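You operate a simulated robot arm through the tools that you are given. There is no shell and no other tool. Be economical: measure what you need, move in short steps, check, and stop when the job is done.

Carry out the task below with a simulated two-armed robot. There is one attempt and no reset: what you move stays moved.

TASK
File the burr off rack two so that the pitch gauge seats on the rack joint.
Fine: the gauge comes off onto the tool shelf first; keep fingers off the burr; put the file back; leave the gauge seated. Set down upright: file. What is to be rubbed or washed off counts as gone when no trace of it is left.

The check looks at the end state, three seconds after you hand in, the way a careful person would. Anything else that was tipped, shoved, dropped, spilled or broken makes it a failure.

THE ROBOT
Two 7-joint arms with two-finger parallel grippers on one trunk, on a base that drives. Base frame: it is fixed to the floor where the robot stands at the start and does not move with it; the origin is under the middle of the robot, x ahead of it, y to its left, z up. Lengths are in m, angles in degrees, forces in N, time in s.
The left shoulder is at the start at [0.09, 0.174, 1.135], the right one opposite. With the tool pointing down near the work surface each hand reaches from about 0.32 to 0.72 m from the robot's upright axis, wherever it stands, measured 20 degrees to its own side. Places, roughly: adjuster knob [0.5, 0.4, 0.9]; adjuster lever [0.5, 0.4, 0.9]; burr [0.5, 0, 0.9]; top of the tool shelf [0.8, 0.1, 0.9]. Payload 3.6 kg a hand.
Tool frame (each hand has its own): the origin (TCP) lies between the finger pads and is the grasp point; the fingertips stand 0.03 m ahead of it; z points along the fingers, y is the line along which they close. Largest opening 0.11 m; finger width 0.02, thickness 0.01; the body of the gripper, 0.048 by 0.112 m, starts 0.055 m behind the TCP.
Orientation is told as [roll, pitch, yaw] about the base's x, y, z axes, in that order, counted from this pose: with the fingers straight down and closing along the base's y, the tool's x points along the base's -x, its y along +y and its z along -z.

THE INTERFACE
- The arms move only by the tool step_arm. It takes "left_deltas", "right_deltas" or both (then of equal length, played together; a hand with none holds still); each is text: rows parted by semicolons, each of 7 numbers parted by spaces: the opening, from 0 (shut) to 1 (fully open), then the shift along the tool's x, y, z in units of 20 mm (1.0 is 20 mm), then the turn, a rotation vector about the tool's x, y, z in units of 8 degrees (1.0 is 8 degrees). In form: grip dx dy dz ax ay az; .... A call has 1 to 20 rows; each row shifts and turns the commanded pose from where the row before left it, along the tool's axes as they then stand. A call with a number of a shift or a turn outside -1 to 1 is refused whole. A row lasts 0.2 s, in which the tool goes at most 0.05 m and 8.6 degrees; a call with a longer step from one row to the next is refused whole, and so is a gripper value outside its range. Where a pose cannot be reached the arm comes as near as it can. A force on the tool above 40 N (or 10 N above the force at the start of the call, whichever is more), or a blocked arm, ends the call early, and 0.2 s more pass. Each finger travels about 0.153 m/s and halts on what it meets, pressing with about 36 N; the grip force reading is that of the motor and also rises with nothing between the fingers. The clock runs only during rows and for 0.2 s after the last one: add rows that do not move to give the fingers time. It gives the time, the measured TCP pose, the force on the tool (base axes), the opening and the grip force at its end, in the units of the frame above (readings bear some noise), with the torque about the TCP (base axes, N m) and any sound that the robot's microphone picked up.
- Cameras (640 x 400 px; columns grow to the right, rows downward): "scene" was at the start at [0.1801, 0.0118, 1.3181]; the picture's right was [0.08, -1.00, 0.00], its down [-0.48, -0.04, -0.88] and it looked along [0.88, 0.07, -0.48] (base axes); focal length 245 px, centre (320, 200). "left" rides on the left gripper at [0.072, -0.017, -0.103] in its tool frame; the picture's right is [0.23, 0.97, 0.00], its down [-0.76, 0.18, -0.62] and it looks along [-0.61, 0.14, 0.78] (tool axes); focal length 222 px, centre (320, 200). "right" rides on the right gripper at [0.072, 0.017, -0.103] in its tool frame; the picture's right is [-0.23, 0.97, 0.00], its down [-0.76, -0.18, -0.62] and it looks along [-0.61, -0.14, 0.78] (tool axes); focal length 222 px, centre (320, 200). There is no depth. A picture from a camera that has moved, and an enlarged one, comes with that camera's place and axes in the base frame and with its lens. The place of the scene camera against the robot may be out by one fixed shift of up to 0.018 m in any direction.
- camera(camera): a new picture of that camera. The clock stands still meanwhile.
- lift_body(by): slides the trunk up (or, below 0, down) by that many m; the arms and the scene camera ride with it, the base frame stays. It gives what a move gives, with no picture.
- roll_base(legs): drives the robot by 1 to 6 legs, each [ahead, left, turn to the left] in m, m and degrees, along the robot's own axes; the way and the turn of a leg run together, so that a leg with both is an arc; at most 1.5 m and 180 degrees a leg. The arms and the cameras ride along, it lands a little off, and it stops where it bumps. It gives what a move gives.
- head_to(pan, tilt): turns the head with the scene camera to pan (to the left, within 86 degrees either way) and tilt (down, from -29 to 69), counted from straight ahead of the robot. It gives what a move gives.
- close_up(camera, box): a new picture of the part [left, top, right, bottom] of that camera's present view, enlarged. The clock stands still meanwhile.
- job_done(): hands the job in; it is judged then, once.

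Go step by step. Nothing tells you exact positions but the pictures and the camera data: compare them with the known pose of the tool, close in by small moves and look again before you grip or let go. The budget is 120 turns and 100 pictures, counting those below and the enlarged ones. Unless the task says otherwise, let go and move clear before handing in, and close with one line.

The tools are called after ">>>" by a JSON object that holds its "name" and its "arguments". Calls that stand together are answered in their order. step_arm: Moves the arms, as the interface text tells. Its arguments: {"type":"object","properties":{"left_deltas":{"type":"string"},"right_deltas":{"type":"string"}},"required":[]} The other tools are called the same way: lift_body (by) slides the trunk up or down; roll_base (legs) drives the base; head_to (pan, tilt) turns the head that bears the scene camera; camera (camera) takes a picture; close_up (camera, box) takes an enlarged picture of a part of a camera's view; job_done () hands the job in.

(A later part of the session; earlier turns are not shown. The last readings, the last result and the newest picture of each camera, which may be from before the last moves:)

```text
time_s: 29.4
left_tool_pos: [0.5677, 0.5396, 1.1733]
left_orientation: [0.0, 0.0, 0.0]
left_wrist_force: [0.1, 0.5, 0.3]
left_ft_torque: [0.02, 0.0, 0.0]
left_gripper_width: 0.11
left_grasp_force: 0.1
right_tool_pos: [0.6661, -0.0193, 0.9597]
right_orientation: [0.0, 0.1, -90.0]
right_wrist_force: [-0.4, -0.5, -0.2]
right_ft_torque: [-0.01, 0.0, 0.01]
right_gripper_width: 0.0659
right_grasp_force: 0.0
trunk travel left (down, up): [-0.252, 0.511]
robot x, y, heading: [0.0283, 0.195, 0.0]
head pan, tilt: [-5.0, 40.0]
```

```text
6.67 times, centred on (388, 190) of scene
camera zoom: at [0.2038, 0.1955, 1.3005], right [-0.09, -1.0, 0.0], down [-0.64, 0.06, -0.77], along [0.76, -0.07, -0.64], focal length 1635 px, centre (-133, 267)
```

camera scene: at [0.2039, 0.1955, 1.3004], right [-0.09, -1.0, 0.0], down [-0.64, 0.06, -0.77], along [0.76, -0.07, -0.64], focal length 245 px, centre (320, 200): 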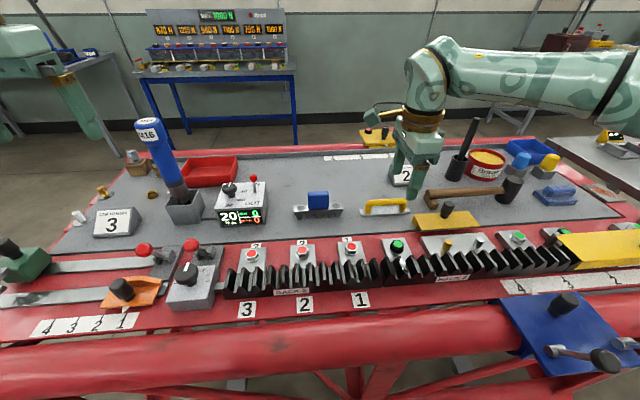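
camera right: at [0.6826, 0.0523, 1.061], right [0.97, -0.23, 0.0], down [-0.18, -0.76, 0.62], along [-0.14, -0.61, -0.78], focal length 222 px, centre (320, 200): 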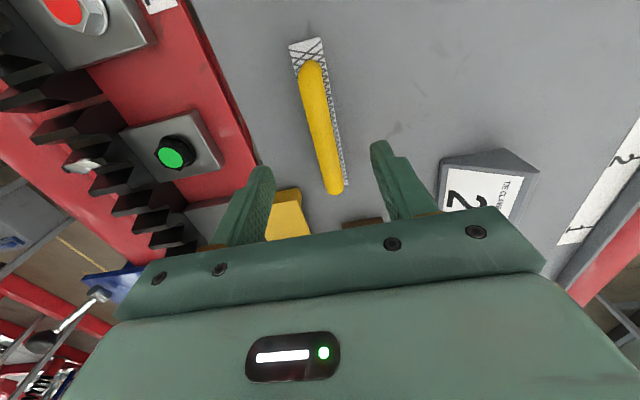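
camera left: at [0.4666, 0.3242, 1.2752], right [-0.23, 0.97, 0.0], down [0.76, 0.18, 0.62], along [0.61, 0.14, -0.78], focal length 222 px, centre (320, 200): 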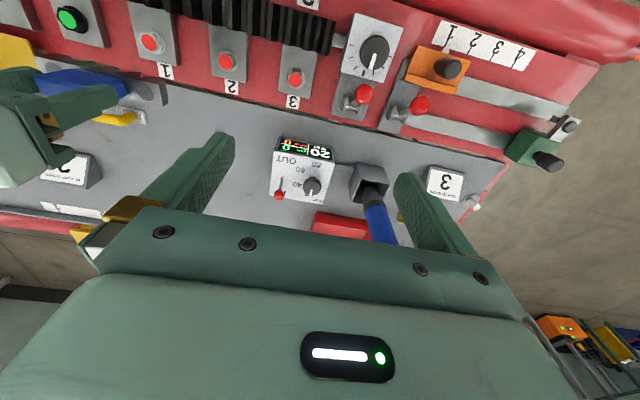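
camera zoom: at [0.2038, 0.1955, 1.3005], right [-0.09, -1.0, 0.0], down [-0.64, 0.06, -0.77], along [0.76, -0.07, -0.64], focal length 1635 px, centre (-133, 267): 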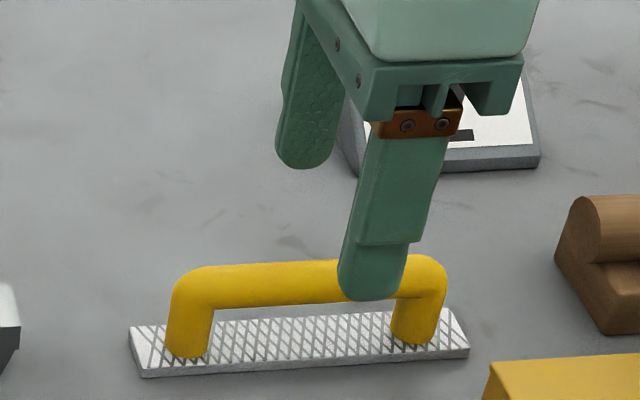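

The bar axis is at x≈0.669, z≈0.897; the plate top is near 0.872. Lowering to TCP z≈0.91 so tips stay above the plate, then checking before gripping.

>>> {"name": "step_arm", "arguments": {"right_deltas": "0.5 0 0.15 0.6 0 0 0;0.5 0 0 0.6 0 0 0;0.5 0 0 0.6 0 0 0;0.5 0 0 0.6 0 0 0;0.5 0 0 0 0 0 0"}}

>>> {"name": "camera", "arguments": {"camera": "right"}}

>>> {"name": "close_up", "arguments": {"camera": "scene", "box": [340, 160, 436, 220]}}

```text
time_s: 30.6
left_tool_pos: [0.5671, 0.5396, 1.172]
left_orientation: [0.0, 0.0, 0.0]
left_wrist_force: [-0.6, 0.5, 0.5]
left_ft_torque: [-0.02, 0.01, -0.01]
left_gripper_width: 0.11
left_grasp_force: 0.0
right_tool_pos: [0.6692, -0.0191, 0.9099]
right_orientation: [-0.1, 0.1, -90.1]
right_wrist_force: [0.9, 0.4, 0.2]
right_ft_torque: [-0.03, 0.05, 0.0]
right_gripper_width: 0.0552
right_grasp_force: 0.0
trunk travel left (down, up): [-0.252, 0.511]
robot x, y, heading: [0.0345, 0.1984, 0.1]
head pan, tilt: [-5.0, 40.0]
```

```text
60 pictures are left
camera right: at [0.6855, 0.0522, 1.0133], right [0.97, -0.23, 0.0], down [-0.18, -0.76, 0.62], along [-0.14, -0.61, -0.78], focal length 222 px, centre (320, 200)
```

right: 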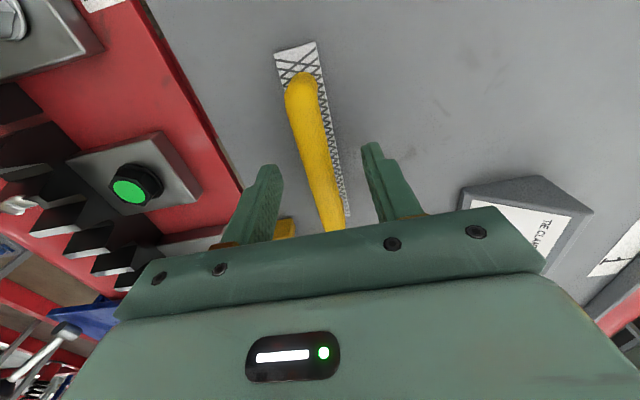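

```text
6.67 times, centred on (388, 190) of scene
camera zoom: at [0.2038, 0.1956, 1.3005], right [-0.09, -1.0, 0.0], down [-0.64, 0.06, -0.77], along [0.76, -0.07, -0.64], focal length 1635 px, centre (-133, 267)
```

zoom: 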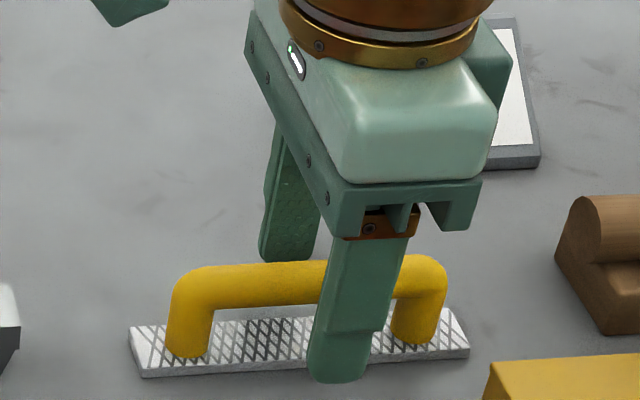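

Fingers straddle the bar with clearance above the plate. Lowering 5 mm more and closing.

>>> {"name": "step_arm", "arguments": {"right_deltas": "0.5 0 0 0.25 0 0 0;0.35 0 0 0 0 0 0;0.25 0 0 0 0 0 0;0.1 0 0 0 0 0 0;0 0 0 0 0 0 0;0 0 0 0 0 0 0"}}

>>> {"name": "close_up", "arguments": {"camera": "scene", "box": [340, 160, 436, 220]}}

```text
time_s: 32.0
left_tool_pos: [0.5671, 0.5389, 1.1709]
left_orientation: [-0.2, 0.0, 0.0]
left_wrist_force: [0.8, -0.6, -0.1]
left_ft_torque: [0.01, -0.04, 0.01]
left_gripper_width: 0.11
left_grasp_force: 0.0
right_tool_pos: [0.6692, -0.0182, 0.9052]
right_orientation: [0.0, 0.1, -90.0]
right_wrist_force: [0.5, -0.2, -0.1]
right_ft_torque: [0.01, 0.01, 0.04]
right_gripper_width: 0.0161
right_grasp_force: 35.9
trunk travel left (down, up): [-0.252, 0.511]
robot x, y, heading: [0.0269, 0.2, 0.0]
head pan, tilt: [-5.0, 40.0]
```

```text
6.67 times, centred on (388, 190) of scene
camera zoom: at [0.204, 0.1956, 1.3004], right [-0.09, -1.0, 0.0], down [-0.64, 0.06, -0.77], along [0.76, -0.07, -0.64], focal length 1635 px, centre (-133, 267)
```

zoom: 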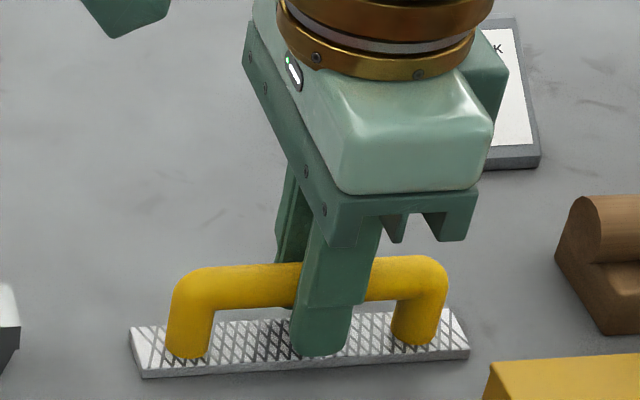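

File gripped at (0.669, −0.018, 0.905) — I'll remember this as its place. The burr is near (0.480, 0.008, 0.908). Lifting and moving over the rack.

>>> {"name": "step_arm", "arguments": {"right_deltas": "0 0 0 -0.5 0 0 0;0 0 0 -0.9 0 0 0;0 0 0 -0.9 0 0 0;0 0 0 -0.9 0 0 0;0 0 0 -0.9 0 0 0;0 0 0 -0.6 0 0 0;0 0.13 -0.945 0 0 0 0;0 0.13 -0.945 0 0 0 0;0 0.13 -0.945 0 0 0 0;0 0.13 -0.945 0 0 0 0;0 0.13 -0.945 0 0 0 0;0 0.13 -0.945 0 0 0 0;0 0.13 -0.945 0 0 0 0;0 0.13 -0.945 0 0 0 0;0 0.13 -0.945 0 0 0 0;0 0.13 -0.945 0 0 0 0;0 0 0 0 0 0 0"}}

>>> {"name": "camera", "arguments": {"camera": "right"}}

>>> {"name": "close_up", "arguments": {"camera": "scene", "box": [300, 160, 492, 280]}}

```text
time_s: 35.6
left_tool_pos: [0.568, 0.5396, 1.1726]
left_orientation: [0.0, 0.0, 0.0]
left_wrist_force: [0.1, -0.2, 0.3]
left_ft_torque: [-0.04, -0.01, 0.03]
left_gripper_width: 0.11
left_grasp_force: 0.0
right_tool_pos: [0.4797, 0.0079, 0.9989]
right_orientation: [0.1, 0.0, -90.1]
right_wrist_force: [-0.1, 0.0, 0.4]
right_ft_torque: [-0.01, -0.03, 0.01]
right_gripper_width: 0.0
right_grasp_force: 36.0
trunk travel left (down, up): [-0.252, 0.511]
robot x, y, heading: [0.0291, 0.2004, 0.0]
head pan, tilt: [-5.0, 40.0]
```

```text
57 pictures are left
camera right: at [0.4967, 0.0793, 1.1026], right [0.97, -0.23, 0.0], down [-0.18, -0.76, 0.62], along [-0.14, -0.61, -0.78], focal length 222 px, centre (320, 200)
```

right: 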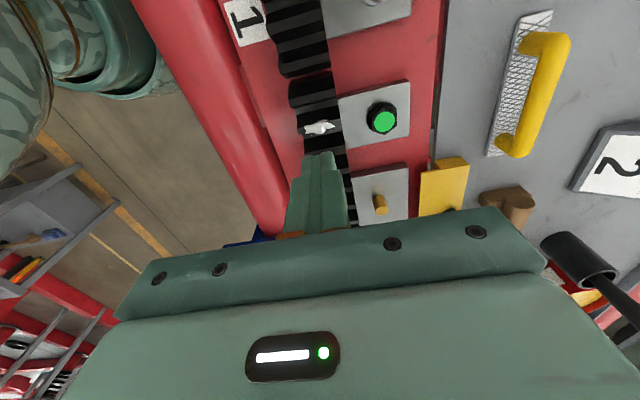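

```text
3.33 times, centred on (396, 220) of scene
camera zoom: at [0.204, 0.1956, 1.3004], right [-0.09, -1.0, 0.0], down [-0.64, 0.06, -0.77], along [0.76, -0.07, -0.64], focal length 818 px, centre (67, 133)
```

zoom: 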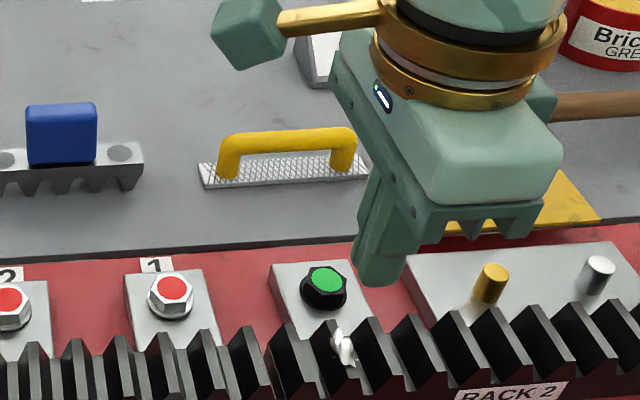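

The file slipped out of the fingers and is still standing on the shelf; my grip was too high. This view gives a good baseline for its height, so I'll zoom.

>>> {"name": "close_up", "arguments": {"camera": "right", "box": [470, 0, 598, 160]}}

>>> {"name": "close_up", "arguments": {"camera": "scene", "box": [350, 185, 422, 230]}}

```text
2.50 times, centred on (534, 80) of right
camera zoom: at [0.4967, 0.0793, 1.1026], right [0.97, -0.23, 0.0], down [-0.18, -0.76, 0.62], along [-0.14, -0.61, -0.78], focal length 555 px, centre (-215, 500)
```

zoom: 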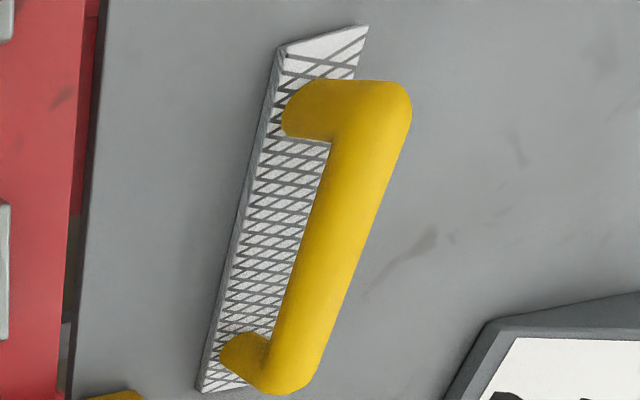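

```text
8.89 times, centred on (386, 208) of scene
camera zoom: at [0.204, 0.1956, 1.3004], right [-0.09, -1.0, 0.0], down [-0.64, 0.06, -0.77], along [0.76, -0.07, -0.64], focal length 2180 px, centre (-267, 133)
```

zoom: 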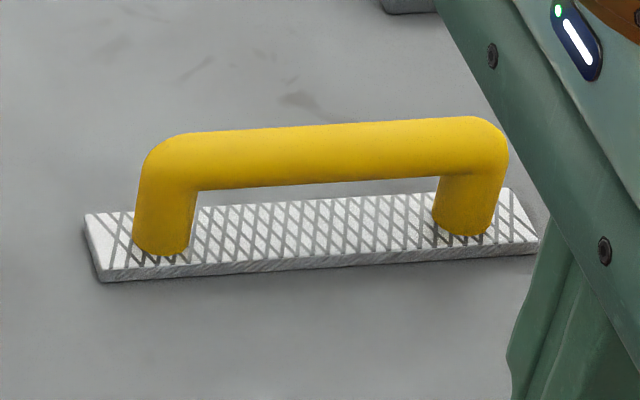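

The bar axis estimate (z≈0.897) holds, so I'll regrip with the TCP exactly at the bar and lift slowly while checking.

>>> {"name": "step_arm", "arguments": {"right_deltas": "0.3 -0.13 0.945 0 0 0 0;0.5 -0.13 0.945 0 0 0 0;0.5 -0.13 0.945 0 0 0 0;0.5 -0.13 0.945 0 0 0 0;0.5 -0.13 0.945 0 0 0 0;0.5 -0.13 0.945 0 0 0 0;0.5 -0.13 0.945 0 0 0 0;0.5 -0.13 0.945 0 0 0 0;0.5 -0.13 0.945 0 0 0 0;0.5 -0.13 0.945 0 0 0 0;0.5 0 0 0.9 0 0 0;0.5 0 0 0.9 0 0 0;0.5 0 0 0.9 0 0 0;0.5 0 0 0.9 0 0 0;0.5 0 0 0.9 0 0 0;0.5 0 0 0.45 0 0 0;0.5 0 0 0 0 0 0"}}

>>> {"name": "close_up", "arguments": {"camera": "scene", "box": [340, 160, 436, 220]}}

```text
time_s: 39.2
left_tool_pos: [0.5675, 0.5402, 1.1714]
left_orientation: [-0.1, 0.1, 0.0]
left_wrist_force: [0.3, -0.2, 0.2]
left_ft_torque: [0.02, 0.0, -0.04]
left_gripper_width: 0.1099
left_grasp_force: 0.0
right_tool_pos: [0.6683, -0.0183, 0.9006]
right_orientation: [-0.1, 0.1, -90.1]
right_wrist_force: [-0.2, -0.2, -0.4]
right_ft_torque: [0.03, 0.02, 0.01]
right_gripper_width: 0.0551
right_grasp_force: 0.1
trunk travel left (down, up): [-0.252, 0.511]
robot x, y, heading: [0.0323, 0.1978, 0.2]
head pan, tilt: [-5.0, 40.0]
```

```text
6.67 times, centred on (388, 190) of scene
camera zoom: at [0.2039, 0.1956, 1.3004], right [-0.09, -1.0, 0.0], down [-0.64, 0.06, -0.77], along [0.76, -0.07, -0.64], focal length 1635 px, centre (-133, 267)
```

zoom: 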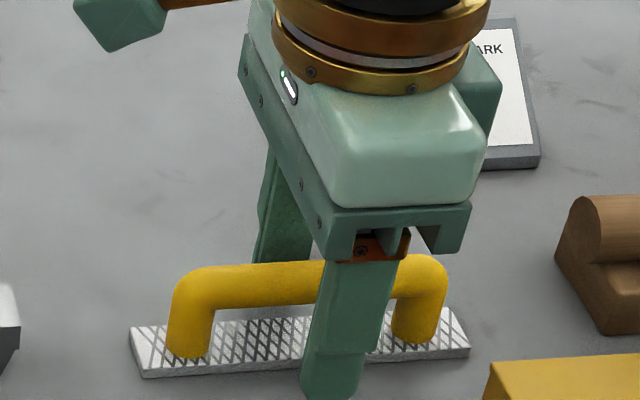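

>>> {"name": "step_arm", "arguments": {"right_deltas": "0.35 0 0 0 0 0 0;0.2 0 0 0 0 0 0;0 0 0 0 0 0 0;0 0 0 0 0 0 0;0 0 0 0 0 0 0;0 0 0 0 0 0 0;0 0 0 -0.1 0 0 0;0 0 0 -0.1 0 0 0;0 0 0 -0.1 0 0 0;0 0 0 -0.1 0 0 0;0 0 0 0 0 0 0"}}

>>> {"name": "close_up", "arguments": {"camera": "scene", "box": [340, 160, 436, 220]}}

```text
time_s: 41.6
left_tool_pos: [0.5672, 0.5402, 1.1714]
left_orientation: [0.0, 0.1, 0.0]
left_wrist_force: [-0.9, -0.2, 0.0]
left_ft_torque: [0.01, -0.01, -0.01]
left_gripper_width: 0.1099
left_grasp_force: 0.1
right_tool_pos: [0.6696, -0.018, 0.9086]
right_orientation: [0.1, 0.1, -90.0]
right_wrist_force: [-0.6, 0.3, -1.5]
right_ft_torque: [-0.02, -0.01, 0.0]
right_gripper_width: 0.016
right_grasp_force: 35.8
trunk travel left (down, up): [-0.252, 0.511]
robot x, y, heading: [0.0306, 0.1984, 0.1]
head pan, tilt: [-5.0, 40.0]
```

```text
6.67 times, centred on (388, 190) of scene
camera zoom: at [0.2042, 0.1955, 1.3004], right [-0.09, -1.0, 0.0], down [-0.64, 0.06, -0.77], along [0.76, -0.07, -0.64], focal length 1635 px, centre (-133, 267)
```

zoom: 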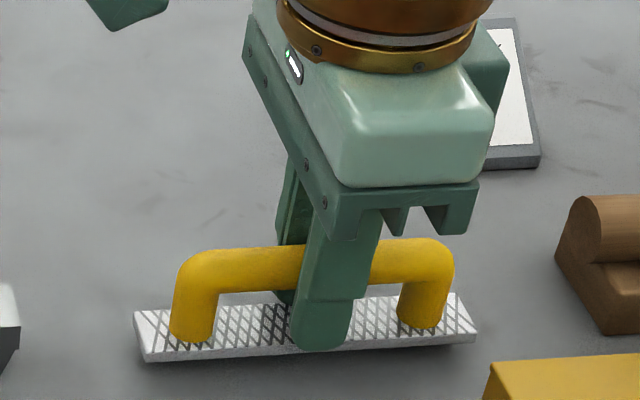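

Now the file is lifted and held (weight ≈1.5 N). Raising gently and checking again before moving.

>>> {"name": "step_arm", "arguments": {"right_deltas": "0 0 0 -0.3 0 0 0;0 0 0 -0.4 0 0 0;0 0 0 -0.5 0 0 0;0 0 0 -0.5 0 0 0;0 0 0 -0.5 0 0 0;0 0 0 -0.5 0 0 0;0 0 0 -0.5 0 0 0;0 0 0 -0.5 0 0 0;0 0 0 -0.4 0 0 0;0 0 0 0 0 0 0"}}

>>> {"name": "close_up", "arguments": {"camera": "scene", "box": [340, 160, 436, 220]}}

```text
time_s: 43.8
left_tool_pos: [0.5673, 0.5407, 1.1717]
left_orientation: [0.0, -0.1, 0.0]
left_wrist_force: [0.3, -0.2, -1.3]
left_ft_torque: [0.02, 0.02, 0.03]
left_gripper_width: 0.1099
left_grasp_force: 0.0
right_tool_pos: [0.6685, -0.019, 0.9919]
right_orientation: [0.0, 0.0, -89.9]
right_wrist_force: [-0.3, 1.0, -1.6]
right_ft_torque: [0.01, 0.0, 0.03]
right_gripper_width: 0.0158
right_grasp_force: 36.3
trunk travel left (down, up): [-0.252, 0.511]
robot x, y, heading: [0.0297, 0.1986, -0.1]
head pan, tilt: [-5.0, 40.0]
```

```text
6.67 times, centred on (388, 190) of scene
camera zoom: at [0.2042, 0.1955, 1.3004], right [-0.09, -1.0, 0.0], down [-0.64, 0.06, -0.77], along [0.76, -0.07, -0.64], focal length 1635 px, centre (-133, 267)
```

zoom: 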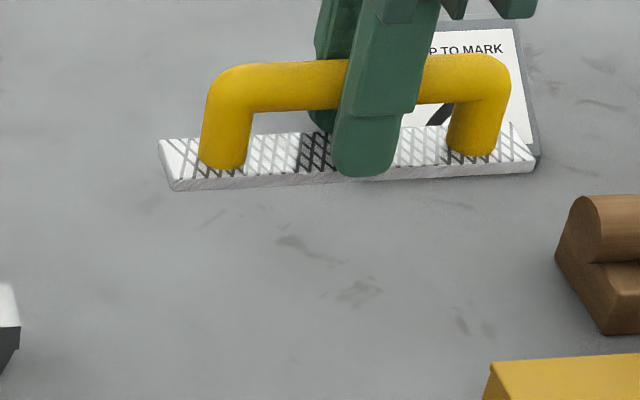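

Held and level. Moving to above the burr, gently.

>>> {"name": "step_arm", "arguments": {"right_deltas": "0 0.05 -0.3 -0.1 0 0 0;0 0.1 -0.6 -0.1 0 0 0;0 0.1 -0.7 0 0 0 0;0 0.1 -0.7 0 0 0 0;0 0.1 -0.7 0 0 0 0;0 0.1 -0.7 0 0 0 0;0 0.1 -0.7 0 0 0 0;0 0.1 -0.7 0 0 0 0;0 0.1 -0.7 0 0 0 0;0 0.1 -0.7 0 0 0 0;0 0.1 -0.7 0 0 0 0;0 0.1 -0.7 0 0 0 0;0 0.1 -0.7 0 0 0 0;0 0.05 -0.5 0 0 0 0;0 0.05 -0.3 0 0 0 0;0 0 0 0 0 0 0"}}

>>> {"name": "camera", "arguments": {"camera": "right"}}

>>> {"name": "close_up", "arguments": {"camera": "scene", "box": [320, 180, 480, 280]}}

```text
time_s: 47.2
left_tool_pos: [0.5686, 0.5399, 1.1728]
left_orientation: [0.0, -0.1, 0.0]
left_wrist_force: [0.1, -0.7, 0.0]
left_ft_torque: [0.01, -0.01, -0.02]
left_gripper_width: 0.11
left_grasp_force: 0.0
right_tool_pos: [0.4805, 0.0087, 0.9947]
right_orientation: [-0.1, 0.1, -90.1]
right_wrist_force: [0.3, -0.2, -1.7]
right_ft_torque: [0.0, 0.01, 0.0]
right_gripper_width: 0.0161
right_grasp_force: 36.0
trunk travel left (down, up): [-0.252, 0.511]
robot x, y, heading: [0.0292, 0.1985, 0.1]
head pan, tilt: [-5.0, 40.0]
```

```text
50 pictures are left
camera right: at [0.4978, 0.0796, 1.0971], right [0.97, -0.23, 0.0], down [-0.18, -0.76, 0.62], along [-0.14, -0.61, -0.78], focal length 222 px, centre (320, 200)
```

right: 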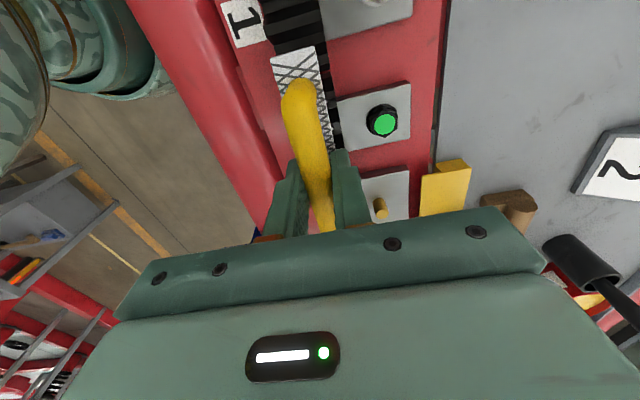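

```text
4.00 times, centred on (400, 230) of scene
camera zoom: at [0.204, 0.1955, 1.3004], right [-0.09, -1.0, 0.0], down [-0.64, 0.06, -0.77], along [0.76, -0.07, -0.64], focal length 981 px, centre (0, 80)
```

zoom: 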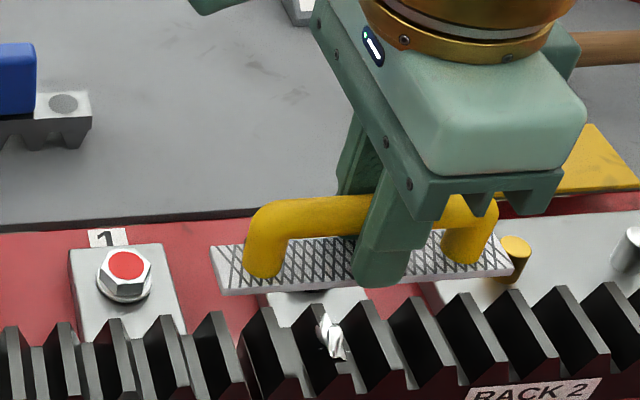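

>>> {"name": "step_arm", "arguments": {"right_deltas": "0 0 0 0.4 0 0 0;0 0 0 0.4 0 0 0;0 0 0 0.4 0 0 0;0 0 0 0.3 0 0 0;0 0 0 0 0 0 0"}}

>>> {"name": "close_up", "arguments": {"camera": "scene", "box": [320, 180, 480, 280]}}

```text
time_s: 48.4
left_tool_pos: [0.5676, 0.54, 1.1725]
left_orientation: [0.0, 0.0, -0.1]
left_wrist_force: [-0.7, -0.2, 0.1]
left_ft_torque: [0.02, 0.01, 0.04]
left_gripper_width: 0.1101
left_grasp_force: 0.1
right_tool_pos: [0.4815, 0.0092, 0.9653]
right_orientation: [-0.1, 0.2, -90.2]
right_wrist_force: [0.5, 0.1, -2.0]
right_ft_torque: [0.02, 0.0, 0.0]
right_gripper_width: 0.0163
right_grasp_force: 36.1
trunk travel left (down, up): [-0.252, 0.511]
robot x, y, heading: [0.033, 0.1981, -0.2]
head pan, tilt: [-5.0, 40.0]
```

```text
4.00 times, centred on (400, 230) of scene
camera zoom: at [0.2039, 0.1955, 1.3004], right [-0.09, -1.0, 0.0], down [-0.64, 0.06, -0.77], along [0.76, -0.07, -0.64], focal length 981 px, centre (0, 80)
```

zoom: 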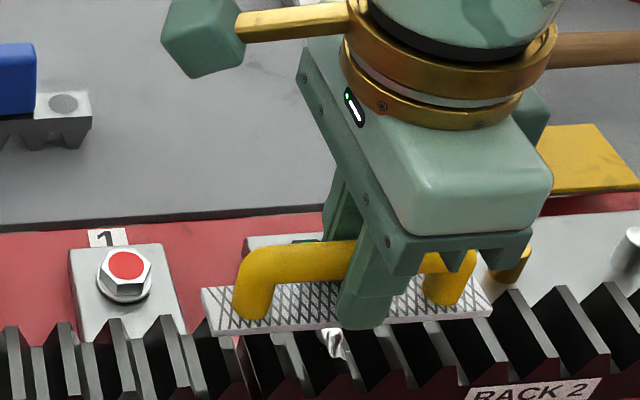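

>>> {"name": "step_arm", "arguments": {"right_deltas": "0 0 0 0.1 0 0 0;0 0 0 0.1 0 0 0;0 0 0 0.1 0 0 0;0 0 0 0.1 0 0 0;0 0 0 0.1 0 0 0;0 0 0 0 0 0 0"}}

```text
time_s: 49.8
left_tool_pos: [0.5676, 0.5401, 1.1724]
left_orientation: [0.0, 0.1, 0.0]
left_wrist_force: [-0.8, -0.4, 0.1]
left_ft_torque: [-0.01, 0.01, -0.02]
left_gripper_width: 0.11
left_grasp_force: 0.0
right_tool_pos: [0.4817, 0.0082, 0.9556]
right_orientation: [0.0, 0.1, -90.2]
right_wrist_force: [0.3, 0.0, -1.9]
right_ft_torque: [0.0, 0.0, 0.0]
right_gripper_width: 0.0162
right_grasp_force: 36.3
trunk travel left (down, up): [-0.252, 0.511]
robot x, y, heading: [0.028, 0.1993, 0.0]
head pan, tilt: [-5.0, 40.0]
```

>>> {"name": "step_arm", "arguments": {"right_deltas": "0 0 0 0.1 0 0 0;0 0 0 0.1 0 0 0;0 0 0 0.1 0 0 0;0 0 0 0 0 0 0"}}

>>> {"name": "close_up", "arguments": {"camera": "scene", "box": [350, 205, 446, 265]}}

```text
time_s: 50.8
left_tool_pos: [0.5679, 0.5402, 1.1729]
left_orientation: [0.0, 0.1, 0.0]
left_wrist_force: [0.4, 0.7, -0.7]
left_ft_torque: [0.02, -0.02, -0.03]
left_gripper_width: 0.1101
left_grasp_force: 0.0
right_tool_pos: [0.4807, 0.0083, 0.9491]
right_orientation: [0.0, 0.1, -90.2]
right_wrist_force: [-0.4, -0.1, -1.8]
right_ft_torque: [0.01, 0.01, 0.01]
right_gripper_width: 0.0161
right_grasp_force: 36.5
trunk travel left (down, up): [-0.252, 0.511]
robot x, y, heading: [0.0305, 0.1987, 0.1]
head pan, tilt: [-5.0, 40.0]
```

```text
6.67 times, centred on (398, 235) of scene
camera zoom: at [0.204, 0.1955, 1.3004], right [-0.09, -1.0, 0.0], down [-0.64, 0.06, -0.77], along [0.76, -0.07, -0.64], focal length 1635 px, centre (-200, -33)
```

zoom: 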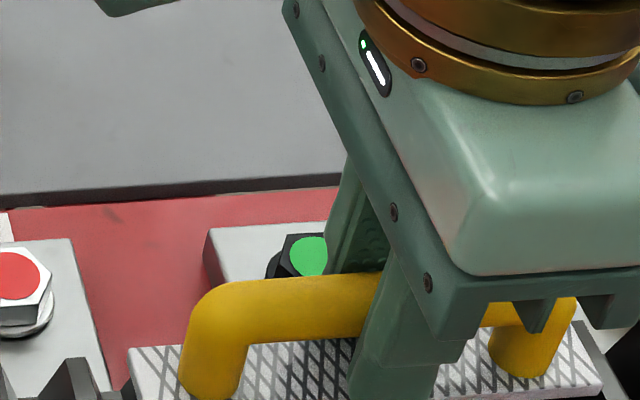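

>>> {"name": "step_arm", "arguments": {"right_deltas": "0 0 0 0.1 0 0 0;0 0 0 0.1 0 0 0;0 0 0 0.1 0 0 0;0 0 0 0 0 0 0"}}

>>> {"name": "close_up", "arguments": {"camera": "scene", "box": [340, 230, 436, 290]}}

```text
time_s: 51.9
left_tool_pos: [0.5666, 0.5401, 1.1718]
left_orientation: [-0.1, 0.0, -0.1]
left_wrist_force: [-0.3, -0.5, -0.2]
left_ft_torque: [-0.01, 0.01, 0.04]
left_gripper_width: 0.1099
left_grasp_force: 0.1
right_tool_pos: [0.4803, 0.0086, 0.9475]
right_orientation: [0.5, 0.3, -90.2]
right_wrist_force: [-4.9, -1.0, 16.9]
right_ft_torque: [-0.08, 0.38, 0.03]
right_gripper_width: 0.0159
right_grasp_force: 36.2
trunk travel left (down, up): [-0.252, 0.511]
robot x, y, heading: [0.0309, 0.2006, -0.0]
head pan, tilt: [-5.0, 40.0]
stopped in row 4 (right hand): the force on the tool passed its limit at 41 N (the readings are from after the stop); the commanded pose is now the measured one
```

```text
6.67 times, centred on (388, 260) of scene
camera zoom: at [0.2021, 0.1955, 1.3005], right [-0.09, -1.0, 0.0], down [-0.64, 0.06, -0.77], along [0.76, -0.07, -0.64], focal length 1635 px, centre (-133, -200)
```

zoom: 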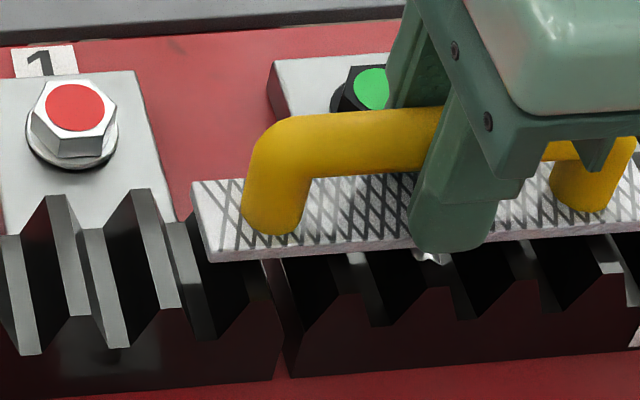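

The file is on the burr with ≈17 N. I'll stroke it back and forth along the rack.

>>> {"name": "step_arm", "arguments": {"right_deltas": "0 0.4 0 0 0 0 0;0 0.6 0 0 0 0 0;0 -0.5 -0.1 0 0 0 0;0 -0.7 0 0 0 0 0;0 -0.6 0 0 0 0 0;0 0.6 0 0 0 0 0;0 0.7 0 0 0 0 0;0 0.5 0 0 0 0 0;0 -0.6 -0.1 0 0 0 0;0 -0.7 0 0 0 0 0;0 -0.5 0 0 0 0 0;0 0.8 0 0 0 0 0;0 0 0 0 0 0 0"}}

>>> {"name": "close_up", "arguments": {"camera": "scene", "box": [340, 230, 436, 290]}}

```text
time_s: 54.7
left_tool_pos: [0.5669, 0.5391, 1.1744]
left_orientation: [0.0, 0.0, 0.0]
left_wrist_force: [-0.3, -0.1, -0.3]
left_ft_torque: [-0.03, 0.03, -0.01]
left_gripper_width: 0.11
left_grasp_force: 0.0
right_tool_pos: [0.4792, 0.0081, 0.946]
right_orientation: [0.4, 0.1, -90.2]
right_wrist_force: [-0.3, -5.2, 14.8]
right_ft_torque: [-0.2, 0.18, 0.04]
right_gripper_width: 0.0162
right_grasp_force: 35.8
trunk travel left (down, up): [-0.252, 0.511]
robot x, y, heading: [0.0276, 0.1983, 0.1]
head pan, tilt: [-5.0, 40.0]
```

```text
6.67 times, centred on (388, 260) of scene
camera zoom: at [0.2027, 0.1947, 1.3006], right [-0.09, -1.0, 0.0], down [-0.64, 0.06, -0.77], along [0.76, -0.07, -0.64], focal length 1635 px, centre (-133, -200)
```

zoom: 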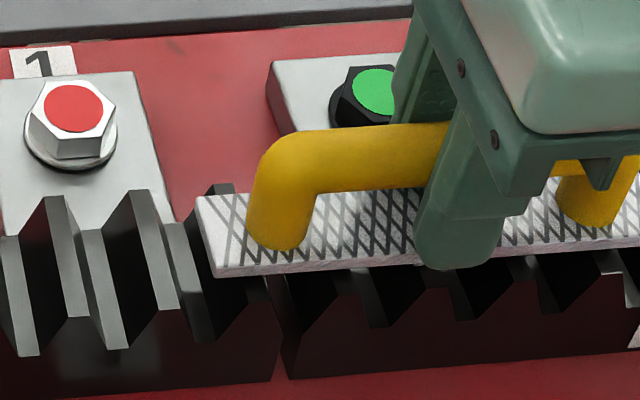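

The file has sunk a little, so it's cutting. More strokes, with slight fore-aft shifts.

>>> {"name": "step_arm", "arguments": {"right_deltas": "0 0.6 0 0.05 0 0 0;0 0.6 0 0 0 0 0;0 -0.7 -0.1 0 0 0 0;0 -0.7 -0.1 0 0 0 0;0 -0.7 -0.1 0 0 0 0;0 0.7 0 0 0 0 0;0 0.7 0 0.05 0 0 0;0 0.6 0 0 0 0 0;0 -0.6 0.1 0 0 0 0;0 -0.7 0.1 0 0 0 0;0 -0.7 0.1 0 0 0 0;0 0.7 0.1 0 0 0 0;0 0.7 0.1 0 0 0 0;0 0.6 0.1 0 0 0 0;0 -0.6 0 0 0 0 0;0 -0.7 0 0 0 0 0;0 -0.7 0 0 0 0 0;0 0.7 -0.1 0 0 0 0;0 0.5 -0.1 0 0 0 0;0 0 0 0 0 0 0"}}

>>> {"name": "close_up", "arguments": {"camera": "scene", "box": [340, 230, 436, 290]}}

```text
time_s: 58.9
left_tool_pos: [0.5677, 0.5398, 1.1717]
left_orientation: [-0.1, 0.1, 0.0]
left_wrist_force: [0.0, -0.5, 0.3]
left_ft_torque: [0.01, 0.01, 0.02]
left_gripper_width: 0.1101
left_grasp_force: 0.1
right_tool_pos: [0.4802, 0.0137, 0.9432]
right_orientation: [0.3, 0.2, -90.1]
right_wrist_force: [1.4, 0.2, -2.4]
right_ft_torque: [0.0, -0.01, 0.01]
right_gripper_width: 0.0159
right_grasp_force: 36.1
trunk travel left (down, up): [-0.252, 0.511]
robot x, y, heading: [0.0299, 0.2009, -0.0]
head pan, tilt: [-5.0, 40.0]
```

```text
6.67 times, centred on (388, 260) of scene
camera zoom: at [0.2041, 0.1953, 1.3004], right [-0.09, -1.0, 0.0], down [-0.64, 0.06, -0.77], along [0.76, -0.07, -0.64], focal length 1635 px, centre (-133, -200)
```

zoom: 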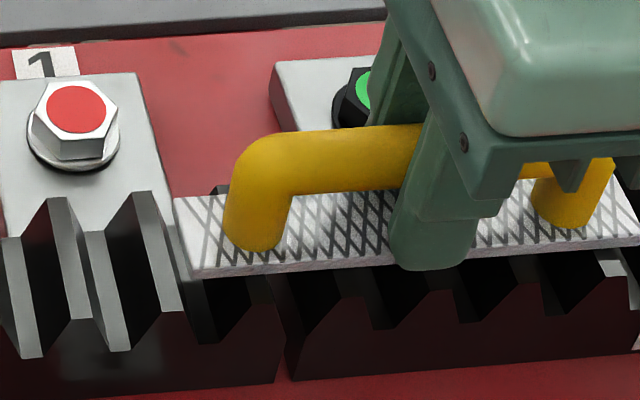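

The contact force vanished, so the burr may be gone. Lifting to inspect.

>>> {"name": "step_arm", "arguments": {"right_deltas": "0 0 0 -0.3 0 0 0;0 0 0 -0.5 0 0 0;0 0 0 -0.5 0 0 0;0 0 0 -0.5 0 0 0;0 0 0 -0.5 0 0 0;0 0 0 -0.3 0 0 0;0 0 0 0 0 0 0"}}

>>> {"name": "close_up", "arguments": {"camera": "scene", "box": [360, 230, 424, 270]}}

>>> {"name": "close_up", "arguments": {"camera": "scene", "box": [320, 180, 480, 280]}}

```text
time_s: 60.5
left_tool_pos: [0.5678, 0.5393, 1.1718]
left_orientation: [-0.1, 0.0, 0.0]
left_wrist_force: [0.2, -0.3, -1.5]
left_ft_torque: [-0.03, -0.01, 0.0]
left_gripper_width: 0.1101
left_grasp_force: 0.1
right_tool_pos: [0.4799, 0.0151, 0.9958]
right_orientation: [0.4, 0.1, -90.1]
right_wrist_force: [-0.3, -1.0, -1.2]
right_ft_torque: [0.0, 0.02, -0.04]
right_gripper_width: 0.016
right_grasp_force: 35.8
trunk travel left (down, up): [-0.252, 0.511]
robot x, y, heading: [0.0324, 0.1977, -0.3]
head pan, tilt: [-5.0, 40.0]
```

```text
10.00 times, centred on (392, 250) of scene
camera zoom: at [0.2041, 0.1953, 1.3004], right [-0.09, -1.0, 0.0], down [-0.64, 0.06, -0.77], along [0.76, -0.07, -0.64], focal length 2452 px, centre (-400, -300)
```

zoom: 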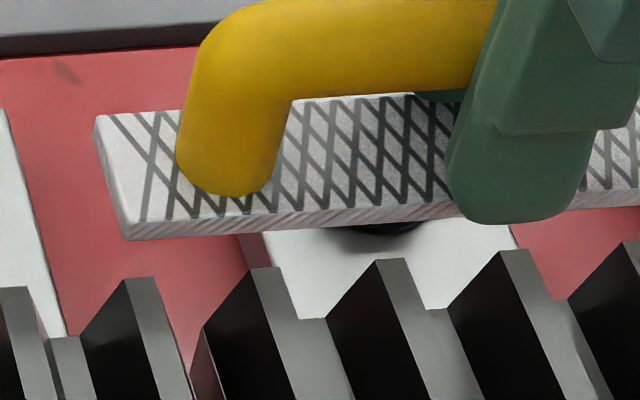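

```text
4.00 times, centred on (400, 230) of scene
camera zoom: at [0.2041, 0.1953, 1.3004], right [-0.09, -1.0, 0.0], down [-0.64, 0.06, -0.77], along [0.76, -0.07, -0.64], focal length 981 px, centre (0, 80)
```

zoom: 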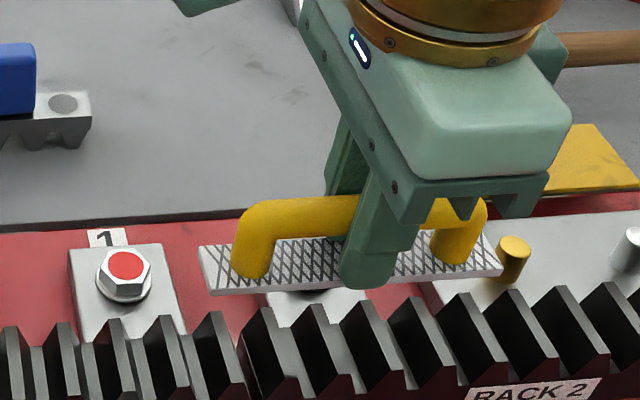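

The burr is completely gone. Carrying the file back to its place at (0.669, −0.018).

>>> {"name": "step_arm", "arguments": {"right_deltas": "0 -0.05 0.3 0 0 0 0;0 -0.12 0.6 0 0 0 0;0 -0.12 0.7 0 0 0 0;0 -0.12 0.7 0 0 0 0;0 -0.12 0.7 0 0 0 0;0 -0.12 0.7 0 0 0 0;0 -0.12 0.7 0 0 0 0;0 -0.12 0.7 0 0 0 0;0 -0.12 0.7 0 0 0 0;0 -0.12 0.7 0 0 0 0;0 -0.12 0.7 0 0 0 0;0 -0.12 0.7 0 0 0 0;0 -0.12 0.7 0 0 0 0;0 -0.12 0.55 0 0 0 0;0 -0.08 0.3 0 0 0 0;0 0 0 0 0 0 0"}}

>>> {"name": "step_arm", "arguments": {"right_deltas": "0 0 0 0.5 0 0 0;0 0 0 0.5 0 0 0;0 0 0 0.5 0 0 0;0 0 0 0.5 0 0 0;0 0 0 0.5 0 0 0;0 0 0 0.5 0 0 0;0 0 0 0.5 0 0 0;0 0 0 0.5 0 0 0;0 0 0 0.15 0 0 0;0 0 0 0 0 0 0"}}

>>> {"name": "close_up", "arguments": {"camera": "scene", "box": [340, 160, 436, 220]}}

```text
time_s: 63.9
left_tool_pos: [0.5679, 0.5391, 1.1728]
left_orientation: [0.0, 0.1, -0.1]
left_wrist_force: [-0.8, -0.2, 1.0]
left_ft_torque: [-0.01, 0.0, -0.02]
left_gripper_width: 0.1098
left_grasp_force: 0.1
right_tool_pos: [0.6684, -0.021, 0.9968]
right_orientation: [0.4, 0.2, -90.1]
right_wrist_force: [-1.0, 0.0, -1.3]
right_ft_torque: [0.02, -0.02, -0.01]
right_gripper_width: 0.0164
right_grasp_force: 36.0
trunk travel left (down, up): [-0.252, 0.511]
robot x, y, heading: [0.0319, 0.1992, -0.1]
head pan, tilt: [-5.0, 40.0]
```

```text
time_s: 66.1
left_tool_pos: [0.5682, 0.5391, 1.1725]
left_orientation: [0.0, 0.1, 0.0]
left_wrist_force: [0.1, -0.6, -0.5]
left_ft_torque: [0.01, 0.0, 0.02]
left_gripper_width: 0.11
left_grasp_force: 0.1
right_tool_pos: [0.6697, -0.0204, 0.9141]
right_orientation: [0.2, 0.1, -90.1]
right_wrist_force: [0.7, -0.2, -1.9]
right_ft_torque: [-0.02, 0.0, 0.0]
right_gripper_width: 0.0161
right_grasp_force: 35.7
trunk travel left (down, up): [-0.252, 0.511]
robot x, y, heading: [0.0307, 0.198, -0.1]
head pan, tilt: [-5.0, 40.0]
```

```text
6.67 times, centred on (388, 190) of scene
camera zoom: at [0.2042, 0.1954, 1.3004], right [-0.09, -1.0, 0.0], down [-0.64, 0.06, -0.77], along [0.76, -0.07, -0.64], focal length 1635 px, centre (-133, 267)
```

zoom: 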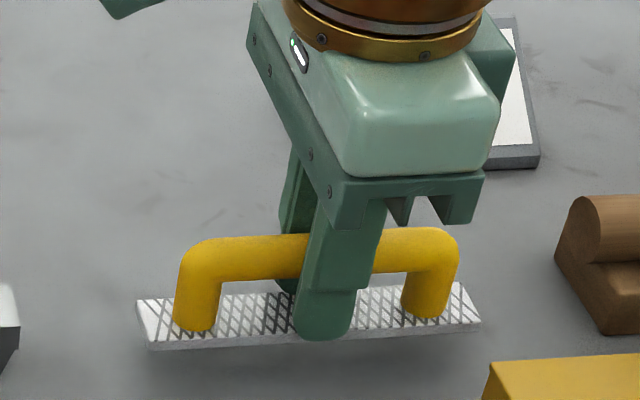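

>>> {"name": "step_arm", "arguments": {"right_deltas": "0 0.1 0 0.1 0 0 0;0 0 0 0.1 0 0 0;0 0 0 0.1 0 0 0;0 0 0 0.1 0 0 0;0 0 0 0.1 0 0 0;0 0 0 0.1 0 0 0;0 0 0 0.05 0 0 0;0 0 0 0 0 0 0"}}

>>> {"name": "close_up", "arguments": {"camera": "scene", "box": [340, 160, 436, 220]}}

```text
time_s: 67.9
left_tool_pos: [0.5685, 0.5404, 1.1728]
left_orientation: [0.0, 0.0, 0.0]
left_wrist_force: [0.5, 0.9, 1.0]
left_ft_torque: [-0.01, -0.01, 0.03]
left_gripper_width: 0.1099
left_grasp_force: 0.1
right_tool_pos: [0.6694, -0.0174, 0.9011]
right_orientation: [0.3, 0.2, -90.1]
right_wrist_force: [-0.2, 0.5, -1.2]
right_ft_torque: [-0.04, 0.0, -0.03]
right_gripper_width: 0.016
right_grasp_force: 35.9
trunk travel left (down, up): [-0.252, 0.511]
robot x, y, heading: [0.0324, 0.1993, -0.1]
head pan, tilt: [-5.0, 40.0]
```

```text
6.67 times, centred on (388, 190) of scene
camera zoom: at [0.2041, 0.1954, 1.3004], right [-0.09, -1.0, 0.0], down [-0.64, 0.06, -0.77], along [0.76, -0.07, -0.64], focal length 1635 px, centre (-133, 267)
```

zoom: 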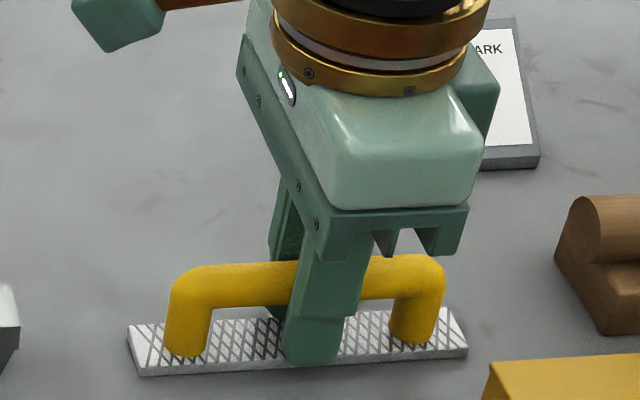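

>>> {"name": "step_arm", "arguments": {"right_deltas": "0 0 0 0.05 0 0 0;0 0 0 0.05 0 0 0;0 0 0 0.05 0 0 0;0 0 0 0 0 0 0"}}

```text
time_s: 68.9
left_tool_pos: [0.5668, 0.541, 1.1732]
left_orientation: [0.0, 0.0, 0.1]
left_wrist_force: [0.3, 0.8, 0.3]
left_ft_torque: [0.03, -0.02, 0.01]
left_gripper_width: 0.1098
left_grasp_force: 0.1
right_tool_pos: [0.6706, -0.0171, 0.8992]
right_orientation: [0.7, 0.3, -90.1]
right_wrist_force: [5.0, -4.9, 22.0]
right_ft_torque: [-0.25, 0.08, 0.01]
right_gripper_width: 0.0158
right_grasp_force: 35.8
trunk travel left (down, up): [-0.252, 0.511]
robot x, y, heading: [0.0294, 0.1998, -0.2]
head pan, tilt: [-5.0, 40.0]
```

Touching now. Easing off 2 mm, opening, and rising clear of the file.

>>> {"name": "step_arm", "arguments": {"right_deltas": "0 0 0 -0.1 0 0 0;0.15 0 0 0 0 0 0;0.3 0 0 0 0 0 0;0.5 0 0 0 0 0 0;0.5 0 0 0 0 0 0;0.5 0 0 -0.5 0 0 0;0.5 0 0 -0.8 0 0 0;0.5 0 0 -0.8 0 0 0;0.5 0 0 -0.9 0 0 0;0.5 0 0 -0.9 0 0 0;0.5 0 0 -0.9 0 0 0;0.5 0 0 0 0 0 0"}}

>>> {"name": "close_up", "arguments": {"camera": "scene", "box": [340, 160, 436, 220]}}

```text
time_s: 71.5
left_tool_pos: [0.5686, 0.5397, 1.1721]
left_orientation: [0.0, 0.0, 0.0]
left_wrist_force: [-0.3, 0.0, 0.0]
left_ft_torque: [0.02, 0.0, -0.01]
left_gripper_width: 0.1098
left_grasp_force: 0.1
right_tool_pos: [0.6692, -0.0186, 0.9966]
right_orientation: [0.4, 0.3, -90.1]
right_wrist_force: [0.2, -0.5, 0.4]
right_ft_torque: [-0.03, 0.0, -0.02]
right_gripper_width: 0.055
right_grasp_force: 0.0
trunk travel left (down, up): [-0.252, 0.511]
robot x, y, heading: [0.0289, 0.1963, -0.2]
head pan, tilt: [-5.0, 40.0]
```

```text
6.67 times, centred on (388, 190) of scene
camera zoom: at [0.2043, 0.1953, 1.3004], right [-0.09, -1.0, 0.0], down [-0.64, 0.06, -0.77], along [0.76, -0.07, -0.64], focal length 1635 px, centre (-133, 267)
```

zoom: 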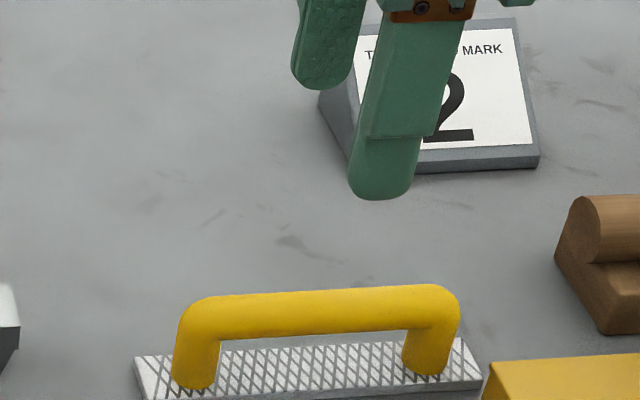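

The file seems to have shifted about 17 mm toward me on release. Looking closely.

>>> {"name": "close_up", "arguments": {"camera": "scene", "box": [330, 180, 442, 250]}}

>>> {"name": "camera", "arguments": {"camera": "right"}}

```text
5.71 times, centred on (386, 215) of scene
camera zoom: at [0.2043, 0.1953, 1.3004], right [-0.09, -1.0, 0.0], down [-0.64, 0.06, -0.77], along [0.76, -0.07, -0.64], focal length 1401 px, centre (-57, 114)
```

zoom: 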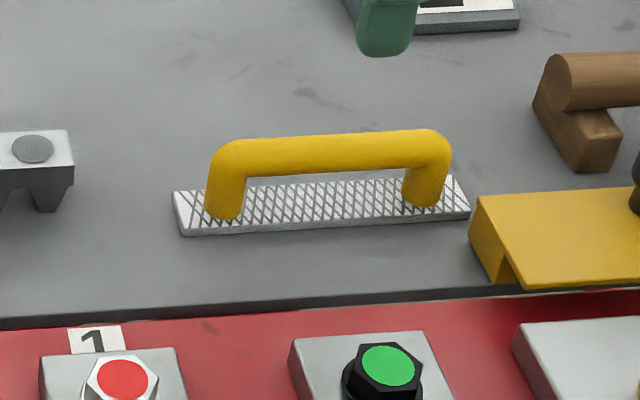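

```text
37 pictures are left
camera right: at [0.6858, 0.0526, 1.0983], right [0.97, -0.23, 0.01], down [-0.18, -0.76, 0.62], along [-0.14, -0.6, -0.78], focal length 222 px, centre (320, 200)
```

right: 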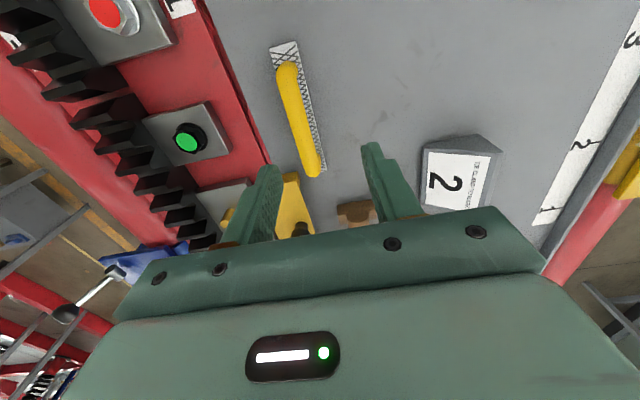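

Only x shifted (handle now at x≈0.652). I'll regrip it there to set it back where it was.

>>> {"name": "step_arm", "arguments": {"right_deltas": "0.5 0 -0.4 0.4 0 0 0;0.5 0 -0.42 0.6 0 0 0;0.5 0 0 0.8 0 0 0;0.5 0 0 0.8 0 0 0;0.5 0 0 0.8 0 0 0;0.5 0 0 0.8 0 0 0;0.5 0 0 0.58 0 0 0;0.5 0 0 0 0 0 0"}}

>>> {"name": "camera", "arguments": {"camera": "right"}}

>>> {"name": "close_up", "arguments": {"camera": "scene", "box": [340, 170, 436, 230]}}

```text
time_s: 73.3
left_tool_pos: [0.5676, 0.54, 1.1727]
left_orientation: [-0.1, 0.1, 0.0]
left_wrist_force: [-0.7, 0.1, 1.2]
left_ft_torque: [0.01, 0.0, -0.02]
left_gripper_width: 0.1102
left_grasp_force: 0.1
right_tool_pos: [0.6536, -0.0171, 0.8994]
right_orientation: [0.4, 0.2, -90.2]
right_wrist_force: [0.3, 0.0, -0.1]
right_ft_torque: [0.07, 0.03, -0.02]
right_gripper_width: 0.0549
right_grasp_force: 0.1
trunk travel left (down, up): [-0.252, 0.511]
robot x, y, heading: [0.0342, 0.196, -0.0]
head pan, tilt: [-5.0, 40.0]
```

```text
36 pictures are left
camera right: at [0.6696, 0.0533, 1.0026], right [0.97, -0.23, 0.01], down [-0.18, -0.76, 0.62], along [-0.14, -0.6, -0.79], focal length 222 px, centre (320, 200)
```

right: 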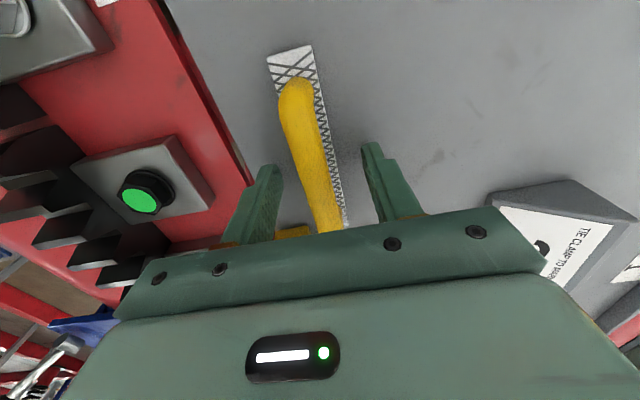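

```text
6.67 times, centred on (388, 200) of scene
camera zoom: at [0.2039, 0.1955, 1.3005], right [-0.09, -1.0, 0.0], down [-0.64, 0.06, -0.77], along [0.76, -0.07, -0.64], focal length 1635 px, centre (-133, 200)
```

zoom: 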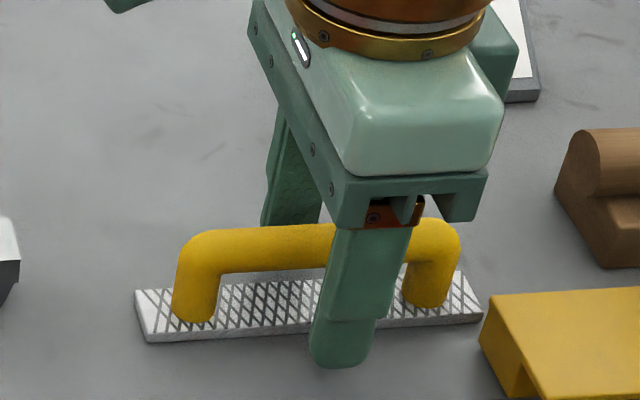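

>>> {"name": "step_arm", "arguments": {"right_deltas": "0.35 0 0 0 0 0 0;0.2 0 0 0 0 0 0;0 0 0 0 0 0 0;0 0 0 0 0 0 0;0 0 0 0 0 0 0;0 0 0 -0.1 0 0 0;0 0 0 -0.1 0 0 0;0 0 0 -0.1 0 0 0;0 0 0.3 0 0 0 0;0 0 0.3 0 0 0 0;0 0 0.23 0 0 0 0;0 0 0 0 0 0 0"}}

>>> {"name": "close_up", "arguments": {"camera": "scene", "box": [340, 170, 436, 230]}}

```text
time_s: 75.9
left_tool_pos: [0.5676, 0.5388, 1.1714]
left_orientation: [0.1, -0.1, 0.1]
left_wrist_force: [-0.2, 0.2, -0.9]
left_ft_torque: [0.0, -0.04, 0.0]
left_gripper_width: 0.1098
left_grasp_force: 0.0
right_tool_pos: [0.6696, -0.0183, 0.9058]
right_orientation: [0.3, 0.2, -90.1]
right_wrist_force: [0.1, 0.2, -1.8]
right_ft_torque: [0.03, 0.01, 0.01]
right_gripper_width: 0.0163
right_grasp_force: 36.1
trunk travel left (down, up): [-0.252, 0.511]
robot x, y, heading: [0.0277, 0.2001, 0.1]
head pan, tilt: [-5.0, 40.0]
```

```text
6.67 times, centred on (388, 200) of scene
camera zoom: at [0.2041, 0.1953, 1.3004], right [-0.09, -1.0, 0.0], down [-0.64, 0.06, -0.77], along [0.76, -0.07, -0.64], focal length 1635 px, centre (-133, 200)
```

zoom: 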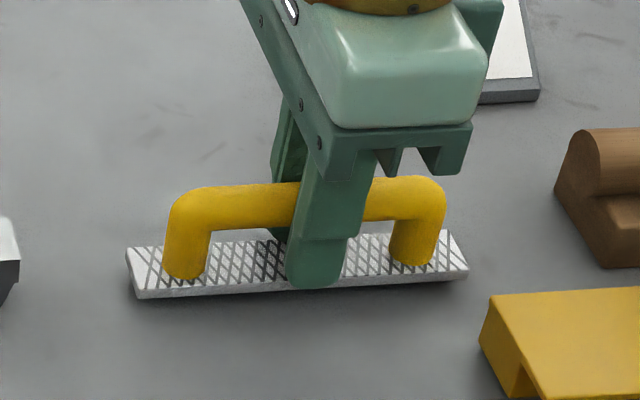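

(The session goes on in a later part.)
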